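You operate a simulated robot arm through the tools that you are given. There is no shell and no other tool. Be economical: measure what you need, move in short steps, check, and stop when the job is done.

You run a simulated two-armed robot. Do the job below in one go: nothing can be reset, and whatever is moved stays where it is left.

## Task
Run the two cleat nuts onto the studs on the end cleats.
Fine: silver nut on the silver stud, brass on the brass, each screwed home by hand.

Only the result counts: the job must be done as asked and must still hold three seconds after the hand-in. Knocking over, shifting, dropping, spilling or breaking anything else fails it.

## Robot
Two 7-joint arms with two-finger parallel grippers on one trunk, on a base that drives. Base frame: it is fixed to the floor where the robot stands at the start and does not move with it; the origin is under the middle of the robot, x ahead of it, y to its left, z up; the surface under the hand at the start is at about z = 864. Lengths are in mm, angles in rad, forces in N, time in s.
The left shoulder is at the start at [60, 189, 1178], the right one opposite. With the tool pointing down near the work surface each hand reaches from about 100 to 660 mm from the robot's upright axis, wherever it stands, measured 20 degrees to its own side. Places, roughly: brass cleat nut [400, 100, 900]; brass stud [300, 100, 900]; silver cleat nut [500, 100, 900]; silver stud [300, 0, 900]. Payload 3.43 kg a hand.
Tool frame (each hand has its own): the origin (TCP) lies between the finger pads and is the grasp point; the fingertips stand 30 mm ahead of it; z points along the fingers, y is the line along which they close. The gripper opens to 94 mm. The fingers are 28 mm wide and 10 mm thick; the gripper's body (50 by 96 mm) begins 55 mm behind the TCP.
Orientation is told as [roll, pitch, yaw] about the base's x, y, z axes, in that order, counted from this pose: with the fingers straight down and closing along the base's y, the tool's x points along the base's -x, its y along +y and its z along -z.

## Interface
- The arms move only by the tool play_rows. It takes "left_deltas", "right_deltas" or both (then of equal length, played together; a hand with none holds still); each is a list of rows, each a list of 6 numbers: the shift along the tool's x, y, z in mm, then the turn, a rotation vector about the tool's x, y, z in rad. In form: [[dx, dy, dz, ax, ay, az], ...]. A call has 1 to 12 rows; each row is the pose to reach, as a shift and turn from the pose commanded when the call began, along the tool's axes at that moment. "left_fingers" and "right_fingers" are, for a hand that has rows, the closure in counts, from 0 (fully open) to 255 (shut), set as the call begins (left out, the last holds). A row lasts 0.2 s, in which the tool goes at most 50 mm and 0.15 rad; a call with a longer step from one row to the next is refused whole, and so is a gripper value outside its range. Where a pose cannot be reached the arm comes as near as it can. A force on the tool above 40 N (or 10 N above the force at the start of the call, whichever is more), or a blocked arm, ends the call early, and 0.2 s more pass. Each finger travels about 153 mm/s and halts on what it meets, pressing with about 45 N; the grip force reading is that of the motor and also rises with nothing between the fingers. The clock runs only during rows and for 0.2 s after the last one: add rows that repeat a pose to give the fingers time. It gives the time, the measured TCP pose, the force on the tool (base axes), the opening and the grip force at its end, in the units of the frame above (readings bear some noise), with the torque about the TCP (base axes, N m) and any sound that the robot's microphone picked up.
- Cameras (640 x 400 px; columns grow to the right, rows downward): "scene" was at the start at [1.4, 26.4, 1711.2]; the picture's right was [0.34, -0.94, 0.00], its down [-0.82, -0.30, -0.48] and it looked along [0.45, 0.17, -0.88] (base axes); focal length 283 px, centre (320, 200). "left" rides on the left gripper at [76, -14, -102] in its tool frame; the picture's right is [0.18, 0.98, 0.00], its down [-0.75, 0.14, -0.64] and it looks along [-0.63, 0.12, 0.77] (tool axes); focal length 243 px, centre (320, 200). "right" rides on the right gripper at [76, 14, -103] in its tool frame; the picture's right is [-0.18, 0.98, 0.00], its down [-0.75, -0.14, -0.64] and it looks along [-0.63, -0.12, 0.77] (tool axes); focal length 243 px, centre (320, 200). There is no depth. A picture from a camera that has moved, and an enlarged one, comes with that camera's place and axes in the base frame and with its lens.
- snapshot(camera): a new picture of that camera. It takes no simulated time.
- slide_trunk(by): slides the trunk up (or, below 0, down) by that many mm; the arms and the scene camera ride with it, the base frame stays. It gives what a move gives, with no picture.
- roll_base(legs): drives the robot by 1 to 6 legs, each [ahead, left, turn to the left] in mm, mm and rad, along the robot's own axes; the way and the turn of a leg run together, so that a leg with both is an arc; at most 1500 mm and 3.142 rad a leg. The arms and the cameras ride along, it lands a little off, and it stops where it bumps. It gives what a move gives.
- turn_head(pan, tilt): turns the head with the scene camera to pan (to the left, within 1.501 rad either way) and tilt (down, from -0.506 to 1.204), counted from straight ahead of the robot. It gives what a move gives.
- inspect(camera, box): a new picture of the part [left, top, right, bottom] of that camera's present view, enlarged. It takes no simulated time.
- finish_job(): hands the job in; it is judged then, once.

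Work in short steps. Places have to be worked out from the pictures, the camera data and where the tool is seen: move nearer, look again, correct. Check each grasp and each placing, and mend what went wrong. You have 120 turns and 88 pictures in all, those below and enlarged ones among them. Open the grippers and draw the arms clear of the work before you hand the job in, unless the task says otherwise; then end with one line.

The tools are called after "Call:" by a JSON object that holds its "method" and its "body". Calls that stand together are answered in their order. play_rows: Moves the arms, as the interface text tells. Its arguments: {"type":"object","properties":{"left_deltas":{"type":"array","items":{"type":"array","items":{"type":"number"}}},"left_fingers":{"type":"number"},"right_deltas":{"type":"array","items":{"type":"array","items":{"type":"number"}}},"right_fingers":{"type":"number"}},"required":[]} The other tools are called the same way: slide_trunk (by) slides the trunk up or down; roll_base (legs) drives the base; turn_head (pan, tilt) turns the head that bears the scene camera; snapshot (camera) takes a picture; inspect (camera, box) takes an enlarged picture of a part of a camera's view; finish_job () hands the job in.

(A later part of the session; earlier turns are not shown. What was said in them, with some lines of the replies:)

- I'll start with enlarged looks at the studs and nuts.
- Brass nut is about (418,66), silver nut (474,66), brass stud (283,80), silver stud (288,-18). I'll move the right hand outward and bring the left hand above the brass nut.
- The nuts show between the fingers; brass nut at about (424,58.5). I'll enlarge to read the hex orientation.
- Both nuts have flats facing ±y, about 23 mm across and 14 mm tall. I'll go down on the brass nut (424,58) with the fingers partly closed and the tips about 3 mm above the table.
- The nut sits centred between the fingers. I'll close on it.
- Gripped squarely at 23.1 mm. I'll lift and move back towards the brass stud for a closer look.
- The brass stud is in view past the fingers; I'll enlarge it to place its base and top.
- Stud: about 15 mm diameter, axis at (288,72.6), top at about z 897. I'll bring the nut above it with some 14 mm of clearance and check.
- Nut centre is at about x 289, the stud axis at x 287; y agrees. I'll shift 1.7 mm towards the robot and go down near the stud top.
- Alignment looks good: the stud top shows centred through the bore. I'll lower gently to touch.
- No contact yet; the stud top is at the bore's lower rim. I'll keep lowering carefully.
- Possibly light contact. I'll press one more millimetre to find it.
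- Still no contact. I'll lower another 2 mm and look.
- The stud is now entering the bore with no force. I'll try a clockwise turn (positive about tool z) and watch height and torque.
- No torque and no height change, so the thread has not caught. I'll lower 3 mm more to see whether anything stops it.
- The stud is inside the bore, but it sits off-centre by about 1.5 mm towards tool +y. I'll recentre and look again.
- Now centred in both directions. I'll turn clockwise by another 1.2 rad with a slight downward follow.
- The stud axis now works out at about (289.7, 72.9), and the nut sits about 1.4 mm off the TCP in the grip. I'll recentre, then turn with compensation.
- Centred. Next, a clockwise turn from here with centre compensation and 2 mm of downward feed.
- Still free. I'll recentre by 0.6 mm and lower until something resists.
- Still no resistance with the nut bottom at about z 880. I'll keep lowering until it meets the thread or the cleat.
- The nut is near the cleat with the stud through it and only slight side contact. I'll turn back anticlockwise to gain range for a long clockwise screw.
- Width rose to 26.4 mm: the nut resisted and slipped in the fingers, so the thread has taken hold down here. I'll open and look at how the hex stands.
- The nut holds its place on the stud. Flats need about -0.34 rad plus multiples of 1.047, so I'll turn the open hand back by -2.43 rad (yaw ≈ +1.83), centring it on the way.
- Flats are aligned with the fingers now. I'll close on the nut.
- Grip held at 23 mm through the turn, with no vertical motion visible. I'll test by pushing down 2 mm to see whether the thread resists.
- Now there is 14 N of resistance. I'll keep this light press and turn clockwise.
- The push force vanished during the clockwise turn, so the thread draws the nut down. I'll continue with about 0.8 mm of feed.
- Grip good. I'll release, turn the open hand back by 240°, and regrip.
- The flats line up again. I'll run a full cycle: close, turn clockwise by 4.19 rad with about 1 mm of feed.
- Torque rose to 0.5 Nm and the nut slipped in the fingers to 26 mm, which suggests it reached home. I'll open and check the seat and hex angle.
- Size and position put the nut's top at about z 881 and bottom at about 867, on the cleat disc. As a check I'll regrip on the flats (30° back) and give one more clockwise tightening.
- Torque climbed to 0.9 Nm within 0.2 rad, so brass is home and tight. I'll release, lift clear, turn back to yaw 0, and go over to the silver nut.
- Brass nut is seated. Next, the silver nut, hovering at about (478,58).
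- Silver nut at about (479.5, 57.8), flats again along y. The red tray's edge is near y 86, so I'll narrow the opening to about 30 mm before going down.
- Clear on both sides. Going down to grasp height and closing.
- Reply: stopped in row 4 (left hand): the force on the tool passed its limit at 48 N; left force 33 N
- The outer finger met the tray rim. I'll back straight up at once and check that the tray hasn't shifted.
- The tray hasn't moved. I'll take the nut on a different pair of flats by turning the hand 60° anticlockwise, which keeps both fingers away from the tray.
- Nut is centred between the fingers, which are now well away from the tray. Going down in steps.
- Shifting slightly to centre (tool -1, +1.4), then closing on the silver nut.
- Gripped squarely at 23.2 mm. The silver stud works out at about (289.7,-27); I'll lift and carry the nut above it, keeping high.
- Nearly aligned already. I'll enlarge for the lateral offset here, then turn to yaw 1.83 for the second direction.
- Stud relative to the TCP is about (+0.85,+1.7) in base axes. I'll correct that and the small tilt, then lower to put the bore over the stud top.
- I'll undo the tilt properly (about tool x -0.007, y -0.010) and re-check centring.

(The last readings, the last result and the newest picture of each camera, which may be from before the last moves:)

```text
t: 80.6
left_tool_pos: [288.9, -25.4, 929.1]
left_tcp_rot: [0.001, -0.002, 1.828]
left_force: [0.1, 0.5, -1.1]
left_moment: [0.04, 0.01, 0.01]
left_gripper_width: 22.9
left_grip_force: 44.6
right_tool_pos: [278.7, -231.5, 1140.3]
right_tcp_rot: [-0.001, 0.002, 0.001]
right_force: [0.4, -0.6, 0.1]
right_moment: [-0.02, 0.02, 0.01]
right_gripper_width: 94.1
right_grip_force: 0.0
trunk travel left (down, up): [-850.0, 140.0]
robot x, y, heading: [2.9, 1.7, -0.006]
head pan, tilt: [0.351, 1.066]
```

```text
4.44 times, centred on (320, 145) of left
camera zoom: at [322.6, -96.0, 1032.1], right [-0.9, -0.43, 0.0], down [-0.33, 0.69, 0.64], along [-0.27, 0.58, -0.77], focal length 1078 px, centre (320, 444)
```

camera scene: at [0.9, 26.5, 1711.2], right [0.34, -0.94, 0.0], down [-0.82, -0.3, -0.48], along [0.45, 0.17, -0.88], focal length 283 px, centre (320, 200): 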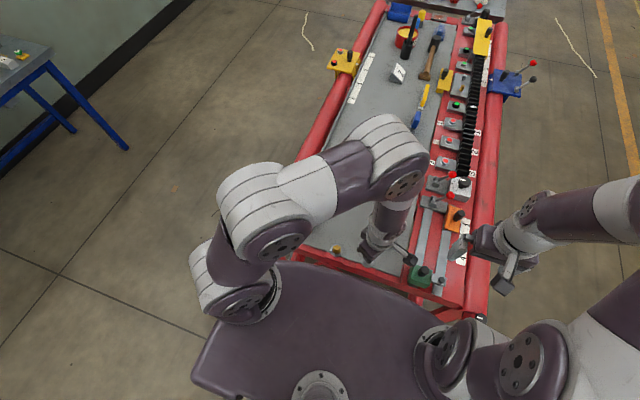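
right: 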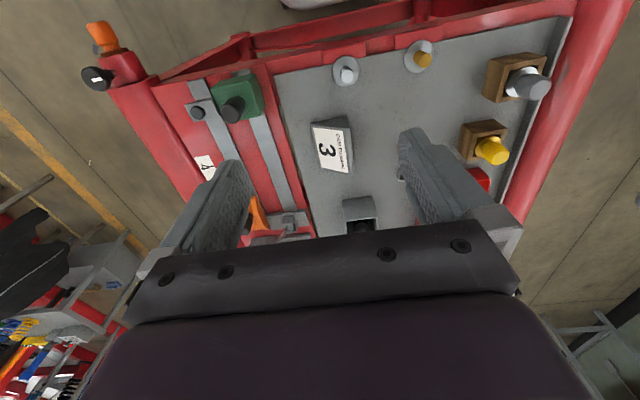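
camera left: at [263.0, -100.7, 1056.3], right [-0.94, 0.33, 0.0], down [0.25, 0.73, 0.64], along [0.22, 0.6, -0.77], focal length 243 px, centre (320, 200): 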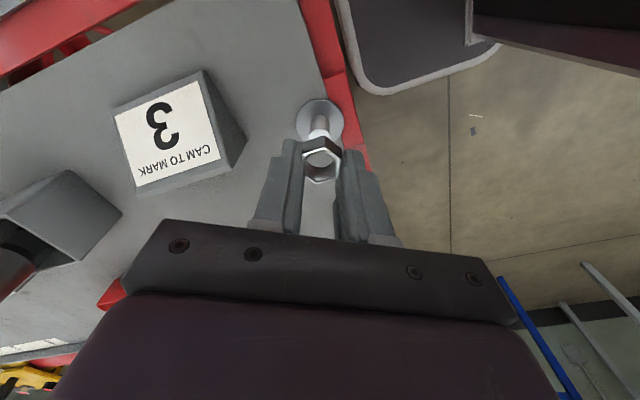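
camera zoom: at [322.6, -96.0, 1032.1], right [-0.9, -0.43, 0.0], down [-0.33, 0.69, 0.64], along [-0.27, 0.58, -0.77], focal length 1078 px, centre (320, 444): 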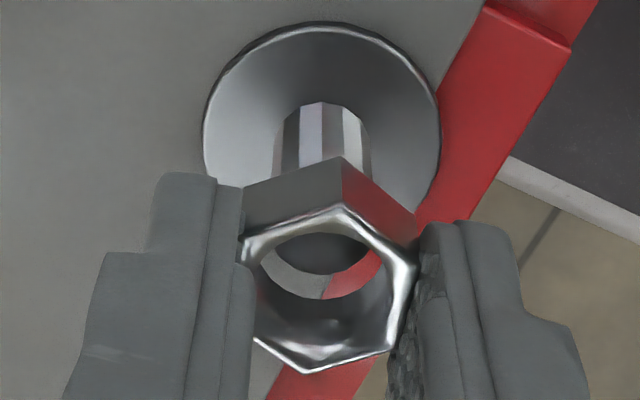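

Lateral is good. Lowering 6 mm so the stud enters the bore, with a 0.4 mm tool-x correction, then another look.

Call:
{"method": "play_rows", "body": {"left_deltas": [[0.4, -0.1, 1, 0, 0, 0], [0.4, -0.1, 2, 0, 0, 0], [0.4, -0.1, 3.5, 0, 0, 0], [0.4, -0.1, 5, 0, 0, 0], [0.4, -0.1, 7, 0, 0, 0], [0.4, -0.1, 7, 0, 0, 0]]}}

Call:
{"method": "inspect", "body": {"camera": "left", "box": [270, 100, 370, 190]}}

```text
t: 82.0
left_tool_pos: [288.9, -25.9, 921.7]
left_tcp_rot: [-0.002, -0.001, 1.828]
left_force: [0.6, -0.3, -1.1]
left_moment: [0.01, -0.02, 0.02]
left_gripper_width: 23.0
left_grip_force: 45.2
right_tool_pos: [280.0, -231.2, 1140.5]
right_tcp_rot: [0.002, -0.001, 0.001]
right_force: [0.5, -0.1, 0.4]
right_moment: [-0.02, -0.02, -0.02]
right_gripper_width: 94.1
right_grip_force: 0.1
trunk travel left (down, up): [-850.0, 140.0]
robot x, y, heading: [2.7, -2.4, -0.006]
head pan, tilt: [0.351, 1.066]
```

```text
4.44 times, centred on (320, 145) of left
camera zoom: at [323.1, -96.6, 1024.4], right [-0.9, -0.43, 0.0], down [-0.33, 0.69, 0.64], along [-0.27, 0.58, -0.77], focal length 1078 px, centre (320, 444)
```

zoom: 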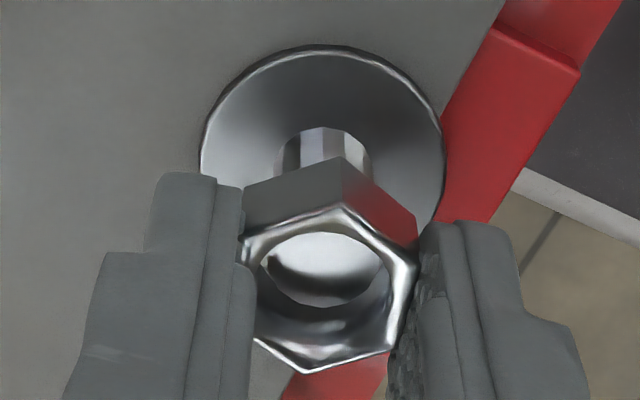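

Stud is inside the bore, slightly towards tool +x. I'll shift 0.9 mm and lower to near the thread start.

Call:
{"method": "play_rows", "body": {"left_deltas": [[0.9, 0, 0, 0, 0, 0], [0.9, 0, 2, 0, 0, 0], [0.9, 0, 4, 0, 0, 0], [0.9, 0, 6, 0, 0, 0], [0.9, 0, 8, 0, 0, 0], [0.9, 0, 10, 0, 0, 0], [0.9, 0, 12, 0, 0, 0], [0.9, 0, 14, 0, 0, 0], [0.9, 0, 14, 0, 0, 0]]}}

Call:
{"method": "inspect", "body": {"camera": "left", "box": [270, 100, 370, 190]}}

```text
t: 84.0
left_tool_pos: [290.3, -27.3, 907.8]
left_tcp_rot: [0.0, -0.001, 1.827]
left_force: [-0.1, 0.0, 0.0]
left_moment: [0.03, -0.03, 0.01]
left_gripper_width: 23.2
left_grip_force: 45.1
right_tool_pos: [279.9, -230.6, 1140.4]
right_tcp_rot: [-0.001, 0.001, 0.0]
right_force: [-0.4, 0.0, -0.1]
right_moment: [-0.02, -0.01, -0.02]
right_gripper_width: 94.2
right_grip_force: 0.1
trunk travel left (down, up): [-850.0, 140.0]
robot x, y, heading: [-3.6, 4.3, -0.002]
head pan, tilt: [0.351, 1.066]
```

```text
4.44 times, centred on (320, 145) of left
camera zoom: at [322.9, -97.6, 1010.6], right [-0.9, -0.43, 0.0], down [-0.33, 0.69, 0.64], along [-0.27, 0.58, -0.77], focal length 1078 px, centre (320, 444)
```

zoom: 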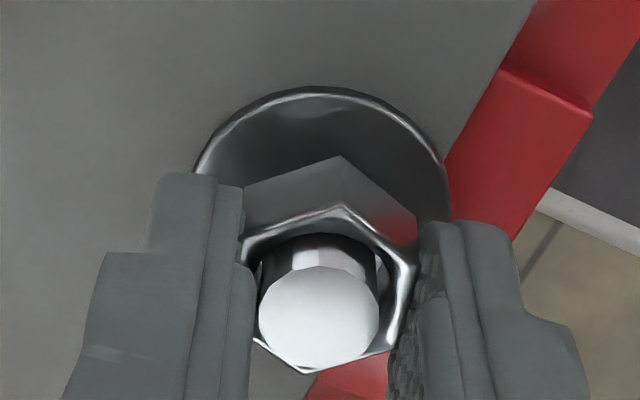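

Free and centred. I'll start the clockwise turn with feed to catch the thread.

Call:
{"method": "play_rows", "body": {"left_deltas": [[0, 0, 0.6, 0, 0, 0.12], [0, 0, 1.2, 0, 0, 0.24], [0, 0, 1.8, 0, 0, 0.36], [0, 0, 2.3, 0, 0, 0.48], [0, 0, 2.7, 0, 0, 0.6], [0, 0, 3, 0, 0, 0.72], [0, 0, 3.2, 0, 0, 0.84], [0, 0, 3.3, 0, 0, 0.98], [0, 0, 3.4, 0, 0, 1.12], [0, 0, 3.4, 0, 0, 1.26], [0, 0, 3.5, 0, 0, 1.4]]}}

Call:
{"method": "inspect", "body": {"camera": "left", "box": [270, 100, 370, 190]}}

```text
t: 86.4
left_tool_pos: [290.3, -25.6, 903.5]
left_tcp_rot: [0.002, -0.001, 0.426]
left_force: [6.1, 7.1, -1.1]
left_moment: [0.16, -0.24, 0.0]
left_gripper_width: 23.0
left_grip_force: 44.8
right_tool_pos: [278.9, -229.9, 1141.0]
right_tcp_rot: [-0.003, 0.003, 0.0]
right_force: [-0.1, 0.9, -0.4]
right_moment: [0.01, 0.0, 0.0]
right_gripper_width: 94.1
right_grip_force: 0.1
trunk travel left (down, up): [-850.0, 140.0]
robot x, y, heading: [-3.8, -0.1, 0.002]
head pan, tilt: [0.351, 1.066]
```

```text
4.44 times, centred on (320, 145) of left
camera zoom: at [227.1, -71.5, 1007.1], right [-0.57, 0.82, 0.0], down [0.63, 0.44, 0.64], along [0.53, 0.37, -0.77], focal length 1078 px, centre (320, 444)
```

zoom: 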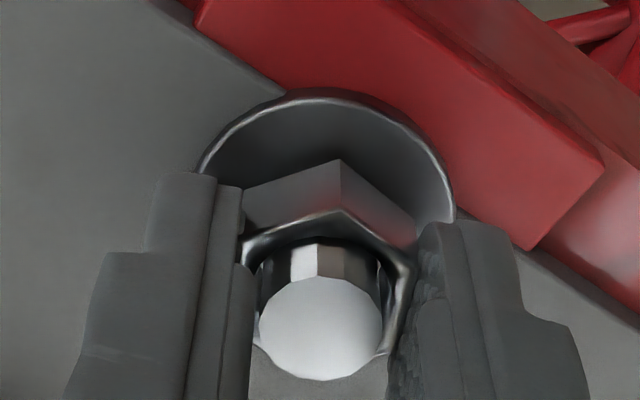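

Side force of 9 N with the nut still gripped; I'll ease the hand about 1 mm that way while continuing clockwise.

Call:
{"method": "play_rows", "body": {"left_deltas": [[-0.3, 0.15, 0.1, 0, 0, 0.12], [-0.6, 0.3, 0.3, 0, 0, 0.24], [-0.9, 0.4, 0.4, 0, 0, 0.36], [-0.9, 0.4, 0.5, 0, 0, 0.48], [-0.9, 0.4, 0.6, 0, 0, 0.6], [-0.9, 0.4, 0.7, 0, 0, 0.72], [-0.9, 0.4, 0.8, 0, 0, 0.84], [-0.9, 0.4, 0.8, 0, 0, 0.98], [-0.9, 0.4, 0.8, 0, 0, 1.12], [-0.9, 0.4, 0.8, 0, 0, 1.26], [-0.9, 0.4, 0.8, 0, 0, 1.4]]}}

Call:
{"method": "play_rows", "body": {"left_deltas": [[0, 0, 0.1, 0, 0, 0.14], [0, 0, 0.2, 0, 0, 0.28], [0, 0, 0.3, 0, 0, 0.42], [0, 0, 0.3, 0, 0, 0.56], [0, 0, 0.4, 0, 0, 0.7], [0, 0, 0.4, 0, 0, 0.84], [0, 0, 0.5, 0, 0, 0.98], [0, 0, 0.5, 0, 0, 1.12], [0, 0, 0.5, 0, 0, 1.26], [0, 0, 0.5, 0, 0, 1.4]]}}

Call:
{"method": "inspect", "body": {"camera": "left", "box": [270, 100, 370, 190]}}

```text
t: 88.8
left_tool_pos: [289.2, -27.0, 903.8]
left_tcp_rot: [0.002, 0.001, -0.976]
left_force: [-3.6, -8.6, -0.9]
left_moment: [-0.4, 0.14, 0.04]
left_gripper_width: 22.9
left_grip_force: 44.8
right_tool_pos: [277.8, -231.4, 1141.2]
right_tcp_rot: [0.002, -0.001, 0.0]
right_force: [-0.5, 0.3, -0.6]
right_moment: [-0.02, 0.04, -0.02]
right_gripper_width: 94.1
right_grip_force: 0.1
trunk travel left (down, up): [-850.0, 140.0]
robot x, y, heading: [-0.9, -5.0, 0.004]
head pan, tilt: [0.351, 1.066]
```

```text
t: 91.0
left_tool_pos: [290.1, -26.8, 902.2]
left_tcp_rot: [-0.002, 0.006, -2.376]
left_force: [-7.8, -12.3, -7.7]
left_moment: [-0.6, 0.26, -0.05]
left_gripper_width: 23.1
left_grip_force: 45.3
right_tool_pos: [279.3, -233.1, 1140.7]
right_tcp_rot: [0.002, 0.0, 0.0]
right_force: [0.7, -0.1, 0.8]
right_moment: [-0.02, 0.01, -0.01]
right_gripper_width: 94.1
right_grip_force: 0.0
trunk travel left (down, up): [-850.0, 140.0]
robot x, y, heading: [-0.8, -2.1, 0.003]
head pan, tilt: [0.351, 1.066]
```

```text
4.44 times, centred on (320, 145) of left
camera zoom: at [334.5, 35.0, 1006.5], right [0.81, -0.58, 0.0], down [-0.45, -0.63, 0.64], along [-0.37, -0.52, -0.77], focal length 1078 px, centre (320, 444)
```

zoom: 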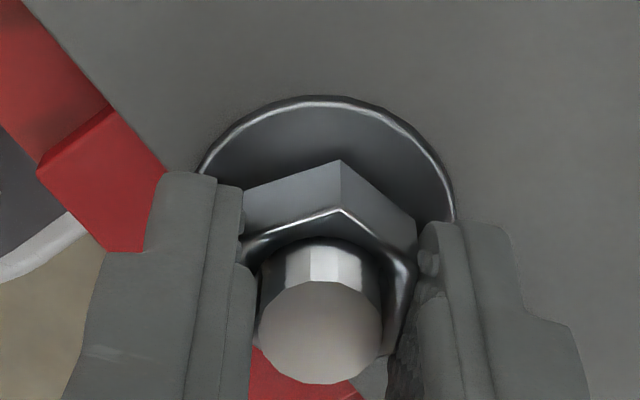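

The thread is pulling the hand down (-7.7 N), so it's engaged. I'll release, turn back 240° and look.

Call:
{"method": "play_rows", "body": {"left_deltas": [[0, 0, 0, 0, 0, 0], [0, 0, 0, 0, 0, 0], [0, 0, 0, 0, 0, -0.14], [0, 0, 0, 0, 0, -0.28], [0, 0, 0, 0, 0, -0.42], [0, 0, 0, 0, 0, -0.56], [0, 0, 0, 0, 0, -0.7], [0, 0, 0, 0, 0, -0.84], [0, 0, 0, 0, 0, -0.98], [0, 0, 0, 0, 0, -1.12], [0, 0, 0, 0, 0, -1.26], [0, 0, 0, 0, 0, -1.4]], "left_fingers": 150}}

Call:
{"method": "play_rows", "body": {"left_deltas": [[0, 0, 0, 0, 0, -0.14], [0, 0, 0, 0, 0, -0.28], [0, 0, 0, 0, 0, -0.42], [0, 0, 0, 0, 0, -0.56], [0, 0, 0, 0, 0, -0.7], [0, 0, 0, 0, 0, -0.84], [0, 0, 0, 0, 0, -0.98], [0, 0, 0, 0, 0, -1.12], [0, 0, 0, 0, 0, -1.26], [0, 0, 0, 0, 0, -1.4]]}}

Call:
{"method": "play_rows", "body": {"left_deltas": [[0, 0, 0, 0, 0, -0.14], [0, 0, 0, 0, 0, -0.28], [0, 0, 0, 0, 0, -0.42], [0, 0, 0, 0, 0, -0.56], [0, 0, 0, 0, 0, -0.7], [0, 0, 0, 0, 0, -0.84], [0, 0, 0, 0, 0, -0.98], [0, 0, 0, 0, 0, -1.12], [0, 0, 0, 0, 0, -1.26], [0, 0, 0, 0, 0, -1.39], [0, 0, 0, 0, 0, -1.39]]}}

Call:
{"method": "inspect", "body": {"camera": "left", "box": [270, 100, 370, 190]}}

```text
t: 93.6
left_tool_pos: [289.8, -26.7, 903.7]
left_tcp_rot: [0.002, 0.0, -0.97]
left_force: [0.0, 0.4, -0.2]
left_moment: [0.0, -0.02, 0.01]
left_gripper_width: 38.7
left_grip_force: 0.0
right_tool_pos: [278.9, -231.2, 1140.4]
right_tcp_rot: [0.0, 0.0, 0.001]
right_force: [-0.1, -0.5, 0.1]
right_moment: [-0.03, 0.03, 0.03]
right_gripper_width: 93.7
right_grip_force: 0.2
trunk travel left (down, up): [-850.0, 140.0]
robot x, y, heading: [-0.4, -1.1, 0.001]
head pan, tilt: [0.351, 1.066]
```

```text
t: 95.8
left_tool_pos: [289.1, -25.2, 902.3]
left_tcp_rot: [0.002, 0.0, 0.431]
left_force: [-0.3, -0.1, -0.2]
left_moment: [-0.01, 0.01, -0.01]
left_gripper_width: 38.7
left_grip_force: 0.2
right_tool_pos: [279.0, -230.6, 1140.6]
right_tcp_rot: [-0.001, 0.0, 0.0]
right_force: [-0.5, 0.6, -0.2]
right_moment: [0.0, 0.01, 0.0]
right_gripper_width: 93.8
right_grip_force: 0.0
trunk travel left (down, up): [-850.0, 140.0]
robot x, y, heading: [3.7, -4.4, -0.001]
head pan, tilt: [0.351, 1.066]
```

```text
t: 98.2
left_tool_pos: [290.8, -27.2, 901.7]
left_tcp_rot: [0.001, -0.002, 1.819]
left_force: [0.5, -0.6, -0.5]
left_moment: [-0.01, -0.01, 0.02]
left_gripper_width: 38.8
left_grip_force: 0.1
right_tool_pos: [280.0, -232.1, 1141.9]
right_tcp_rot: [-0.001, -0.001, -0.001]
right_force: [0.5, 0.2, 0.0]
right_moment: [0.01, 0.0, -0.01]
right_gripper_width: 93.8
right_grip_force: 0.1
trunk travel left (down, up): [-850.0, 140.0]
robot x, y, heading: [-1.8, 2.8, 0.002]
head pan, tilt: [0.351, 1.066]
```

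```text
4.44 times, centred on (320, 145) of left
camera zoom: at [323.5, -97.2, 1005.9], right [-0.91, -0.42, 0.0], down [-0.32, 0.69, 0.64], along [-0.27, 0.58, -0.77], focal length 1078 px, centre (320, 444)
```

zoom: 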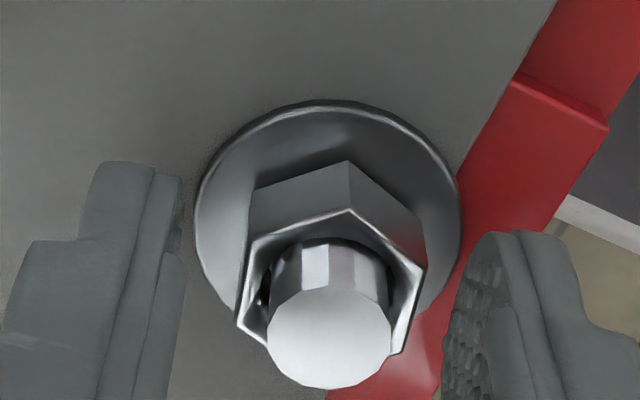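

Aligned; the stud is 1.2 mm off towards tool +y. I'll shift, close and turn clockwise again with feed.

Call:
{"method": "play_rows", "body": {"left_deltas": [[-0.4, 1.1, 0, 0, 0, 0], [-0.4, 1.1, 0, 0, 0, 0]]}}

Call:
{"method": "play_rows", "body": {"left_deltas": [[0, 0, 0, 0, 0, 0], [0, 0, 0, 0, 0, 0], [0, 0, 0.1, 0, 0, 0.14], [0, 0, 0.2, 0, 0, 0.28], [0, 0, 0.2, 0, 0, 0.42], [0, 0, 0.3, 0, 0, 0.56], [0, 0, 0.3, 0, 0, 0.7], [0, 0, 0.4, 0, 0, 0.84], [0, 0, 0.4, 0, 0, 0.98], [0, 0, 0.4, 0, 0, 1.12], [0, 0, 0.5, 0, 0, 1.26], [0, 0, 0.5, 0, 0, 1.4]], "left_fingers": 255}}

Call:
{"method": "play_rows", "body": {"left_deltas": [[0, 0, 0, 0, 0, 0.14], [0, 0, 0.1, 0, 0, 0.28], [0, 0, 0.1, 0, 0, 0.42], [0, 0, 0.2, 0, 0, 0.56], [0, 0, 0.2, 0, 0, 0.7], [0, 0, 0.3, 0, 0, 0.84], [0, 0, 0.3, 0, 0, 0.98], [0, 0, 0.4, 0, 0, 1.12], [0, 0, 0.4, 0, 0, 1.26], [0, 0, 0.4, 0, 0, 1.4]]}}

Call:
{"method": "inspect", "body": {"camera": "left", "box": [270, 100, 370, 190]}}

```text
t: 98.8
left_tool_pos: [287.6, -26.4, 903.1]
left_tcp_rot: [0.0, -0.001, 1.816]
left_force: [0.6, -0.6, 0.9]
left_moment: [0.01, 0.01, 0.0]
left_gripper_width: 38.5
left_grip_force: 0.0
right_tool_pos: [279.2, -231.2, 1140.6]
right_tcp_rot: [-0.001, 0.001, 0.002]
right_force: [-1.2, -0.4, 0.6]
right_moment: [0.01, -0.01, 0.02]
right_gripper_width: 93.8
right_grip_force: 0.1
trunk travel left (down, up): [-850.0, 140.0]
robot x, y, heading: [-1.7, 0.1, 0.001]
head pan, tilt: [0.351, 1.066]
```

```text
t: 101.4
left_tool_pos: [290.2, -27.2, 901.9]
left_tcp_rot: [0.001, -0.001, 0.412]
left_force: [7.0, 1.5, 1.2]
left_moment: [-0.01, -0.43, -0.02]
left_gripper_width: 23.1
left_grip_force: 45.3
right_tool_pos: [279.6, -231.2, 1141.0]
right_tcp_rot: [0.001, 0.003, 0.0]
right_force: [0.2, 0.1, 0.3]
right_moment: [-0.02, -0.01, 0.0]
right_gripper_width: 93.9
right_grip_force: 0.0
trunk travel left (down, up): [-850.0, 140.0]
robot x, y, heading: [-2.3, 2.1, -0.002]
head pan, tilt: [0.351, 1.066]
```

```text
t: 103.6
left_tool_pos: [289.7, -27.6, 902.1]
left_tcp_rot: [0.003, 0.001, -0.986]
left_force: [5.1, -9.9, -0.5]
left_moment: [-0.64, -0.25, 0.01]
left_gripper_width: 23.2
left_grip_force: 44.6
right_tool_pos: [279.7, -233.4, 1139.8]
right_tcp_rot: [0.001, 0.001, 0.0]
right_force: [0.6, -0.1, -0.6]
right_moment: [-0.01, -0.01, -0.01]
right_gripper_width: 94.0
right_grip_force: 0.2
trunk travel left (down, up): [-850.0, 140.0]
robot x, y, heading: [-1.0, -3.7, -0.001]
head pan, tilt: [0.351, 1.066]
```

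```text
4.44 times, centred on (320, 145) of left
camera zoom: at [236.3, 27.5, 1005.0], right [0.72, 0.7, 0.0], down [0.53, -0.55, 0.64], along [0.45, -0.46, -0.77], focal length 1078 px, centre (320, 444)
```

zoom: 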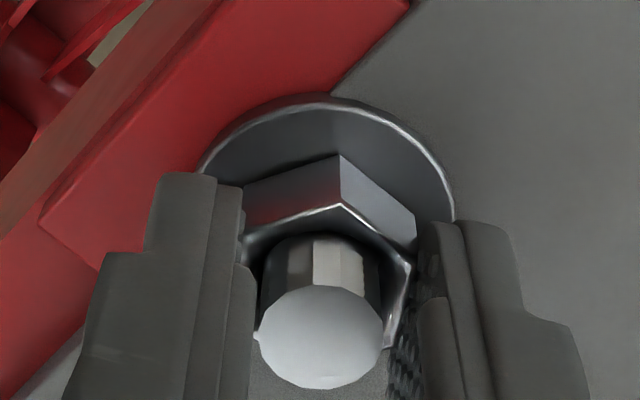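

Still turning freely. I'll finish this stroke.

Call:
{"method": "play_rows", "body": {"left_deltas": [[0, 0, 0, 0, 0, 0.14], [0, 0, 0.1, 0, 0, 0.28], [0, 0, 0.1, 0, 0, 0.42], [0, 0, 0.2, 0, 0, 0.56], [0, 0, 0.2, 0, 0, 0.7], [0, 0, 0.3, 0, 0, 0.84], [0, 0, 0.3, 0, 0, 0.98]]}}

Call:
{"method": "play_rows", "body": {"left_deltas": [[0, 0, 0, 0, 0, 0.14], [0, 0, 0.0, 0, 0, 0.28], [0, 0, 0.1, 0, 0, 0.42]]}}

Call:
{"method": "inspect", "body": {"camera": "left", "box": [270, 100, 370, 190]}}

```text
t: 105.2
left_tool_pos: [287.8, -28.1, 902.2]
left_tcp_rot: [-0.001, 0.002, -1.966]
left_force: [0.7, -14.6, -2.8]
left_moment: [-0.72, 0.01, -0.01]
left_gripper_width: 22.9
left_grip_force: 45.1
right_tool_pos: [279.1, -233.5, 1138.6]
right_tcp_rot: [0.0, -0.001, 0.0]
right_force: [-0.5, 0.2, 1.1]
right_moment: [0.0, 0.0, 0.01]
right_gripper_width: 93.9
right_grip_force: 0.0
trunk travel left (down, up): [-850.0, 140.0]
robot x, y, heading: [-0.3, -1.3, -0.005]
head pan, tilt: [0.351, 1.066]
```

```text
t: 106.0
left_tool_pos: [288.1, -27.7, 902.1]
left_tcp_rot: [-0.001, 0.002, -2.386]
left_force: [-1.4, -11.6, -3.7]
left_moment: [-0.35, 0.06, 0.54]
left_gripper_width: 23.3
left_grip_force: 45.0
right_tool_pos: [279.8, -233.1, 1141.1]
right_tcp_rot: [0.002, -0.001, 0.0]
right_force: [-0.1, 0.6, 0.1]
right_moment: [0.01, 0.0, -0.01]
right_gripper_width: 93.9
right_grip_force: 0.1
trunk travel left (down, up): [-850.0, 140.0]
robot x, y, heading: [-2.0, 1.4, -0.003]
head pan, tilt: [0.351, 1.066]
```

```text
4.44 times, centred on (320, 145) of left
camera zoom: at [335.1, 34.7, 1004.7], right [0.81, -0.59, 0.0], down [-0.45, -0.62, 0.64], along [-0.38, -0.52, -0.77], focal length 1078 px, centre (320, 444)
```

zoom: 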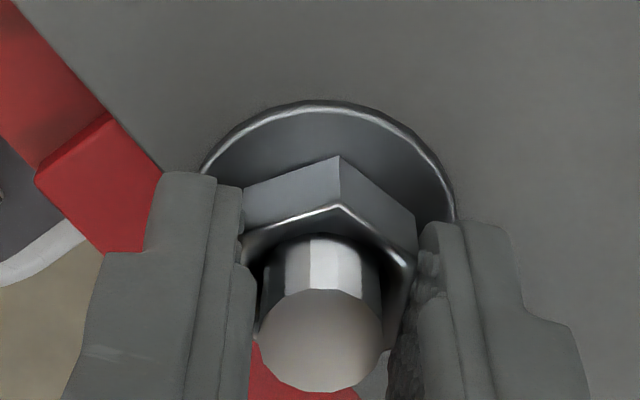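

Torque jumped to 0.54 Nm, so it is just about home. I'll regrip 60° back and tighten as I did for brass.

Call:
{"method": "play_rows", "body": {"left_deltas": [[0, 0, 0, 0, 0, 0], [0, 0, 0, 0, 0, 0], [0, 0, 0, 0, 0, -0.14], [0, 0, 0, 0, 0, -0.28], [0, 0, 0, 0, 0, -0.42], [0, 0, 0, 0, 0, -0.56], [0, 0, 0, 0, 0, -0.7], [0, 0, 0, 0, 0, -0.84], [0, 0, 0, 0, 0, -0.96], [0, 0, 0, 0, 0, -1.047], [0, 0, 0, 0, 0, -1.047]], "left_fingers": 150}}

Call:
{"method": "inspect", "body": {"camera": "left", "box": [270, 100, 370, 190]}}

```text
t: 108.4
left_tool_pos: [289.7, -26.8, 902.8]
left_tcp_rot: [0.0, 0.001, -1.334]
left_force: [-0.6, 0.5, 0.4]
left_moment: [-0.01, 0.02, -0.01]
left_gripper_width: 38.6
left_grip_force: 0.1
right_tool_pos: [279.8, -230.4, 1140.9]
right_tcp_rot: [-0.001, 0.001, -0.001]
right_force: [0.5, -0.7, 0.5]
right_moment: [-0.01, -0.02, -0.02]
right_gripper_width: 93.9
right_grip_force: 0.0
trunk travel left (down, up): [-850.0, 140.0]
robot x, y, heading: [-2.8, 2.2, 0.003]
head pan, tilt: [0.351, 1.066]
```

```text
4.44 times, centred on (320, 145) of left
camera zoom: at [258.2, 43.7, 1004.8], right [0.91, 0.41, 0.0], down [0.31, -0.7, 0.64], along [0.26, -0.58, -0.77], focal length 1078 px, centre (320, 444)
```

zoom: 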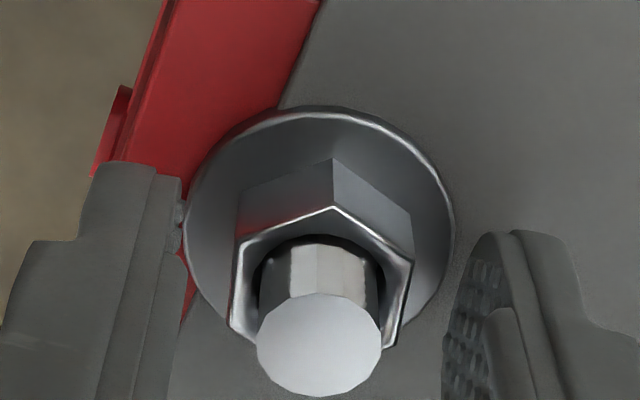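

Aligned and centred; the nut looks seated like the brass one. I'll close and tighten.

Call:
{"method": "play_rows", "body": {"left_deltas": [[0, 0, 0, 0, 0, 0], [0, 0, 0, 0, 0, 0], [0, 0, 0, 0, 0, 0]], "left_fingers": 255}}

Call:
{"method": "play_rows", "body": {"left_deltas": [[0, 0, 0, 0, 0, 0.05], [0, 0, 0, 0, 0, 0.1], [0, 0, 0, 0, 0, 0.15], [0, 0, 0, 0, 0, 0.2]]}}

```text
t: 109.2
left_tool_pos: [289.6, -26.5, 901.9]
left_tcp_rot: [0.0, 0.002, -1.335]
left_force: [-0.8, -0.1, 0.8]
left_moment: [-0.02, 0.05, 0.26]
left_gripper_width: 23.2
left_grip_force: 45.1
right_tool_pos: [279.4, -230.7, 1140.1]
right_tcp_rot: [0.001, 0.0, 0.0]
right_force: [0.5, -0.3, 0.1]
right_moment: [0.01, -0.01, 0.03]
right_gripper_width: 94.0
right_grip_force: 0.1
trunk travel left (down, up): [-850.0, 140.0]
robot x, y, heading: [-1.8, -1.9, 0.001]
head pan, tilt: [0.351, 1.066]
```

```text
t: 110.2
left_tool_pos: [288.8, -25.7, 901.8]
left_tcp_rot: [-0.001, 0.002, -1.538]
left_force: [4.2, 1.3, 0.8]
left_moment: [0.12, 0.02, 0.79]
left_gripper_width: 25.1
left_grip_force: 44.8
right_tool_pos: [279.8, -230.3, 1139.7]
right_tcp_rot: [0.001, -0.001, 0.0]
right_force: [-0.2, -0.1, 0.9]
right_moment: [-0.01, 0.0, 0.0]
right_gripper_width: 94.0
right_grip_force: 0.0
trunk travel left (down, up): [-850.0, 140.0]
robot x, y, heading: [-2.0, 0.1, -0.003]
head pan, tilt: [0.351, 1.066]
```

Torque rose to 0.79 Nm and the jaws began to slip, so silver is home too. I'll release fully, lift straight up, and swing the arm clear.

Call:
{"method": "play_rows", "body": {"left_deltas": [[0, 0, 0, 0, 0, 0], [0, 0, 0, 0, 0, 0], [0, 0, -15, 0, 0, 0], [0, 0, -45, 0, 0, 0], [0, 0, -85, 0, 0, 0], [0, 0, -125, 0, 0, 0.0], [0, 0, -160, 0, 0, -0.14], [0, 0, -160, 0, 0, -0.28], [0, 0, -160, 0, 0, -0.42], [0, 0, -160, 0, 0, -0.56], [0, 0, -160, 0, 0, -0.7], [0, 0, -160, 0, 0, -0.84]], "left_fingers": 140}}

Call:
{"method": "play_rows", "body": {"left_deltas": [[0, 0, 0, 0, 0, -0.14], [0, 0, 0, 0, 0, -0.28], [0, 0, 0, 0, 0, -0.42], [0, 0, 0, 0, 0, -0.56], [0, 0, 0, 0, 0, -0.7], [0, 0, 0, 0, 0, -0.7]]}}

Call:
{"method": "inspect", "body": {"camera": "left", "box": [240, 40, 440, 190]}}

```text
t: 112.8
left_tool_pos: [288.7, -26.5, 1063.1]
left_tcp_rot: [0.0, 0.002, -0.692]
left_force: [0.9, -0.8, -0.2]
left_moment: [0.01, -0.01, 0.03]
left_gripper_width: 42.5
left_grip_force: 0.1
right_tool_pos: [278.6, -232.0, 1140.7]
right_tcp_rot: [0.0, 0.0, 0.0]
right_force: [0.3, 0.2, 0.1]
right_moment: [0.0, -0.03, 0.03]
right_gripper_width: 93.7
right_grip_force: 0.1
trunk travel left (down, up): [-850.0, 140.0]
robot x, y, heading: [2.3, 2.3, -0.004]
head pan, tilt: [0.351, 1.066]
```

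```text
t: 114.2
left_tool_pos: [290.3, -26.8, 1060.2]
left_tcp_rot: [0.0, 0.001, 0.005]
left_force: [-0.3, 1.3, -0.5]
left_moment: [0.02, -0.01, 0.01]
left_gripper_width: 42.5
left_grip_force: 0.0
right_tool_pos: [280.6, -231.5, 1140.8]
right_tcp_rot: [0.001, 0.001, 0.001]
right_force: [0.3, 0.5, -0.9]
right_moment: [0.01, 0.04, -0.01]
right_gripper_width: 94.0
right_grip_force: 0.1
trunk travel left (down, up): [-850.0, 140.0]
robot x, y, heading: [-1.0, 1.2, 0.003]
head pan, tilt: [0.351, 1.066]
```

```text
2.67 times, centred on (340, 115) of left
camera zoom: at [213.3, -41.9, 1164.0], right [-0.19, 0.98, 0.0], down [0.75, 0.14, 0.64], along [0.63, 0.12, -0.77], focal length 647 px, centre (267, 427)
```

zoom: 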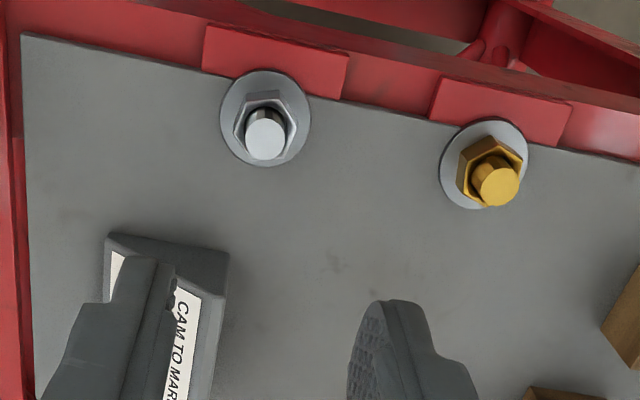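

Both nuts sit equally deep on their own studs. I'll move the left arm out to the side and up, open the gripper, and take a last look at the whole scene.

Call:
{"method": "play_rows", "body": {"left_deltas": [[0, 30, -15, 0, 0, 0], [0, 65, -30, 0, 0, 0], [0, 100, -45, 0, 0, 0], [0, 140, -50, 0, 0, 0], [0, 180, -50, 0, 0, 0], [0, 220, -50, 0, 0, 0], [-20, 255, -50, 0, 0, 0], [-50, 280, -50, 0, 0, 0], [-50, 280, -50, 0, 0, 0]], "left_fingers": 0}}

Call:
{"method": "inspect", "body": {"camera": "scene", "box": [280, 150, 440, 280]}}

```text
t: 116.2
left_tool_pos: [335.4, 253.9, 1112.2]
left_tcp_rot: [0.0, 0.0, 0.004]
left_force: [-0.8, -0.4, -0.2]
left_moment: [0.01, 0.0, -0.03]
left_gripper_width: 93.9
left_grip_force: 0.1
right_tool_pos: [278.2, -232.0, 1141.3]
right_tcp_rot: [0.0, 0.0, 0.0]
right_force: [-0.6, 0.1, -0.6]
right_moment: [-0.03, -0.05, 0.0]
right_gripper_width: 94.2
right_grip_force: 0.1
trunk travel left (down, up): [-850.0, 140.0]
robot x, y, heading: [-5.2, -0.4, 0.004]
head pan, tilt: [0.351, 1.066]
```

```text
3.08 times, centred on (360, 215) of scene
camera zoom: at [0.0, 25.8, 1711.2], right [0.34, -0.94, 0.0], down [-0.82, -0.3, -0.48], along [0.45, 0.17, -0.88], focal length 870 px, centre (197, 154)
```

zoom: 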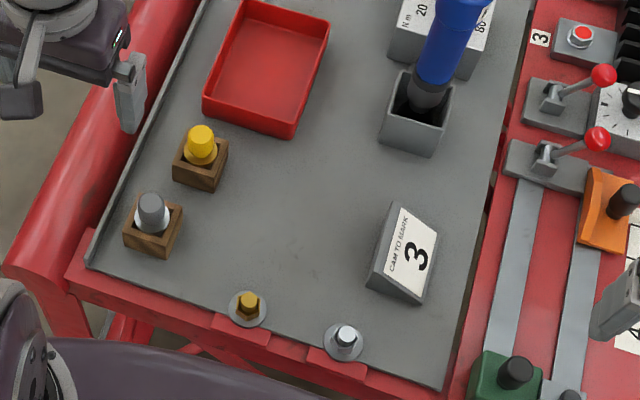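

Both nuts are home, nothing else has moved, and the arms are clear. Handing in.

Call:
{"method": "finish_job", "body": {}}

```text
The job is handed in.
```

Both cleat nuts are screwed home by hand, silver on the silver stud and brass on the brass. A finger pressed the red tray's rim once, but the pictures show the tray did not shift, and the grippers are open and clear of the work.
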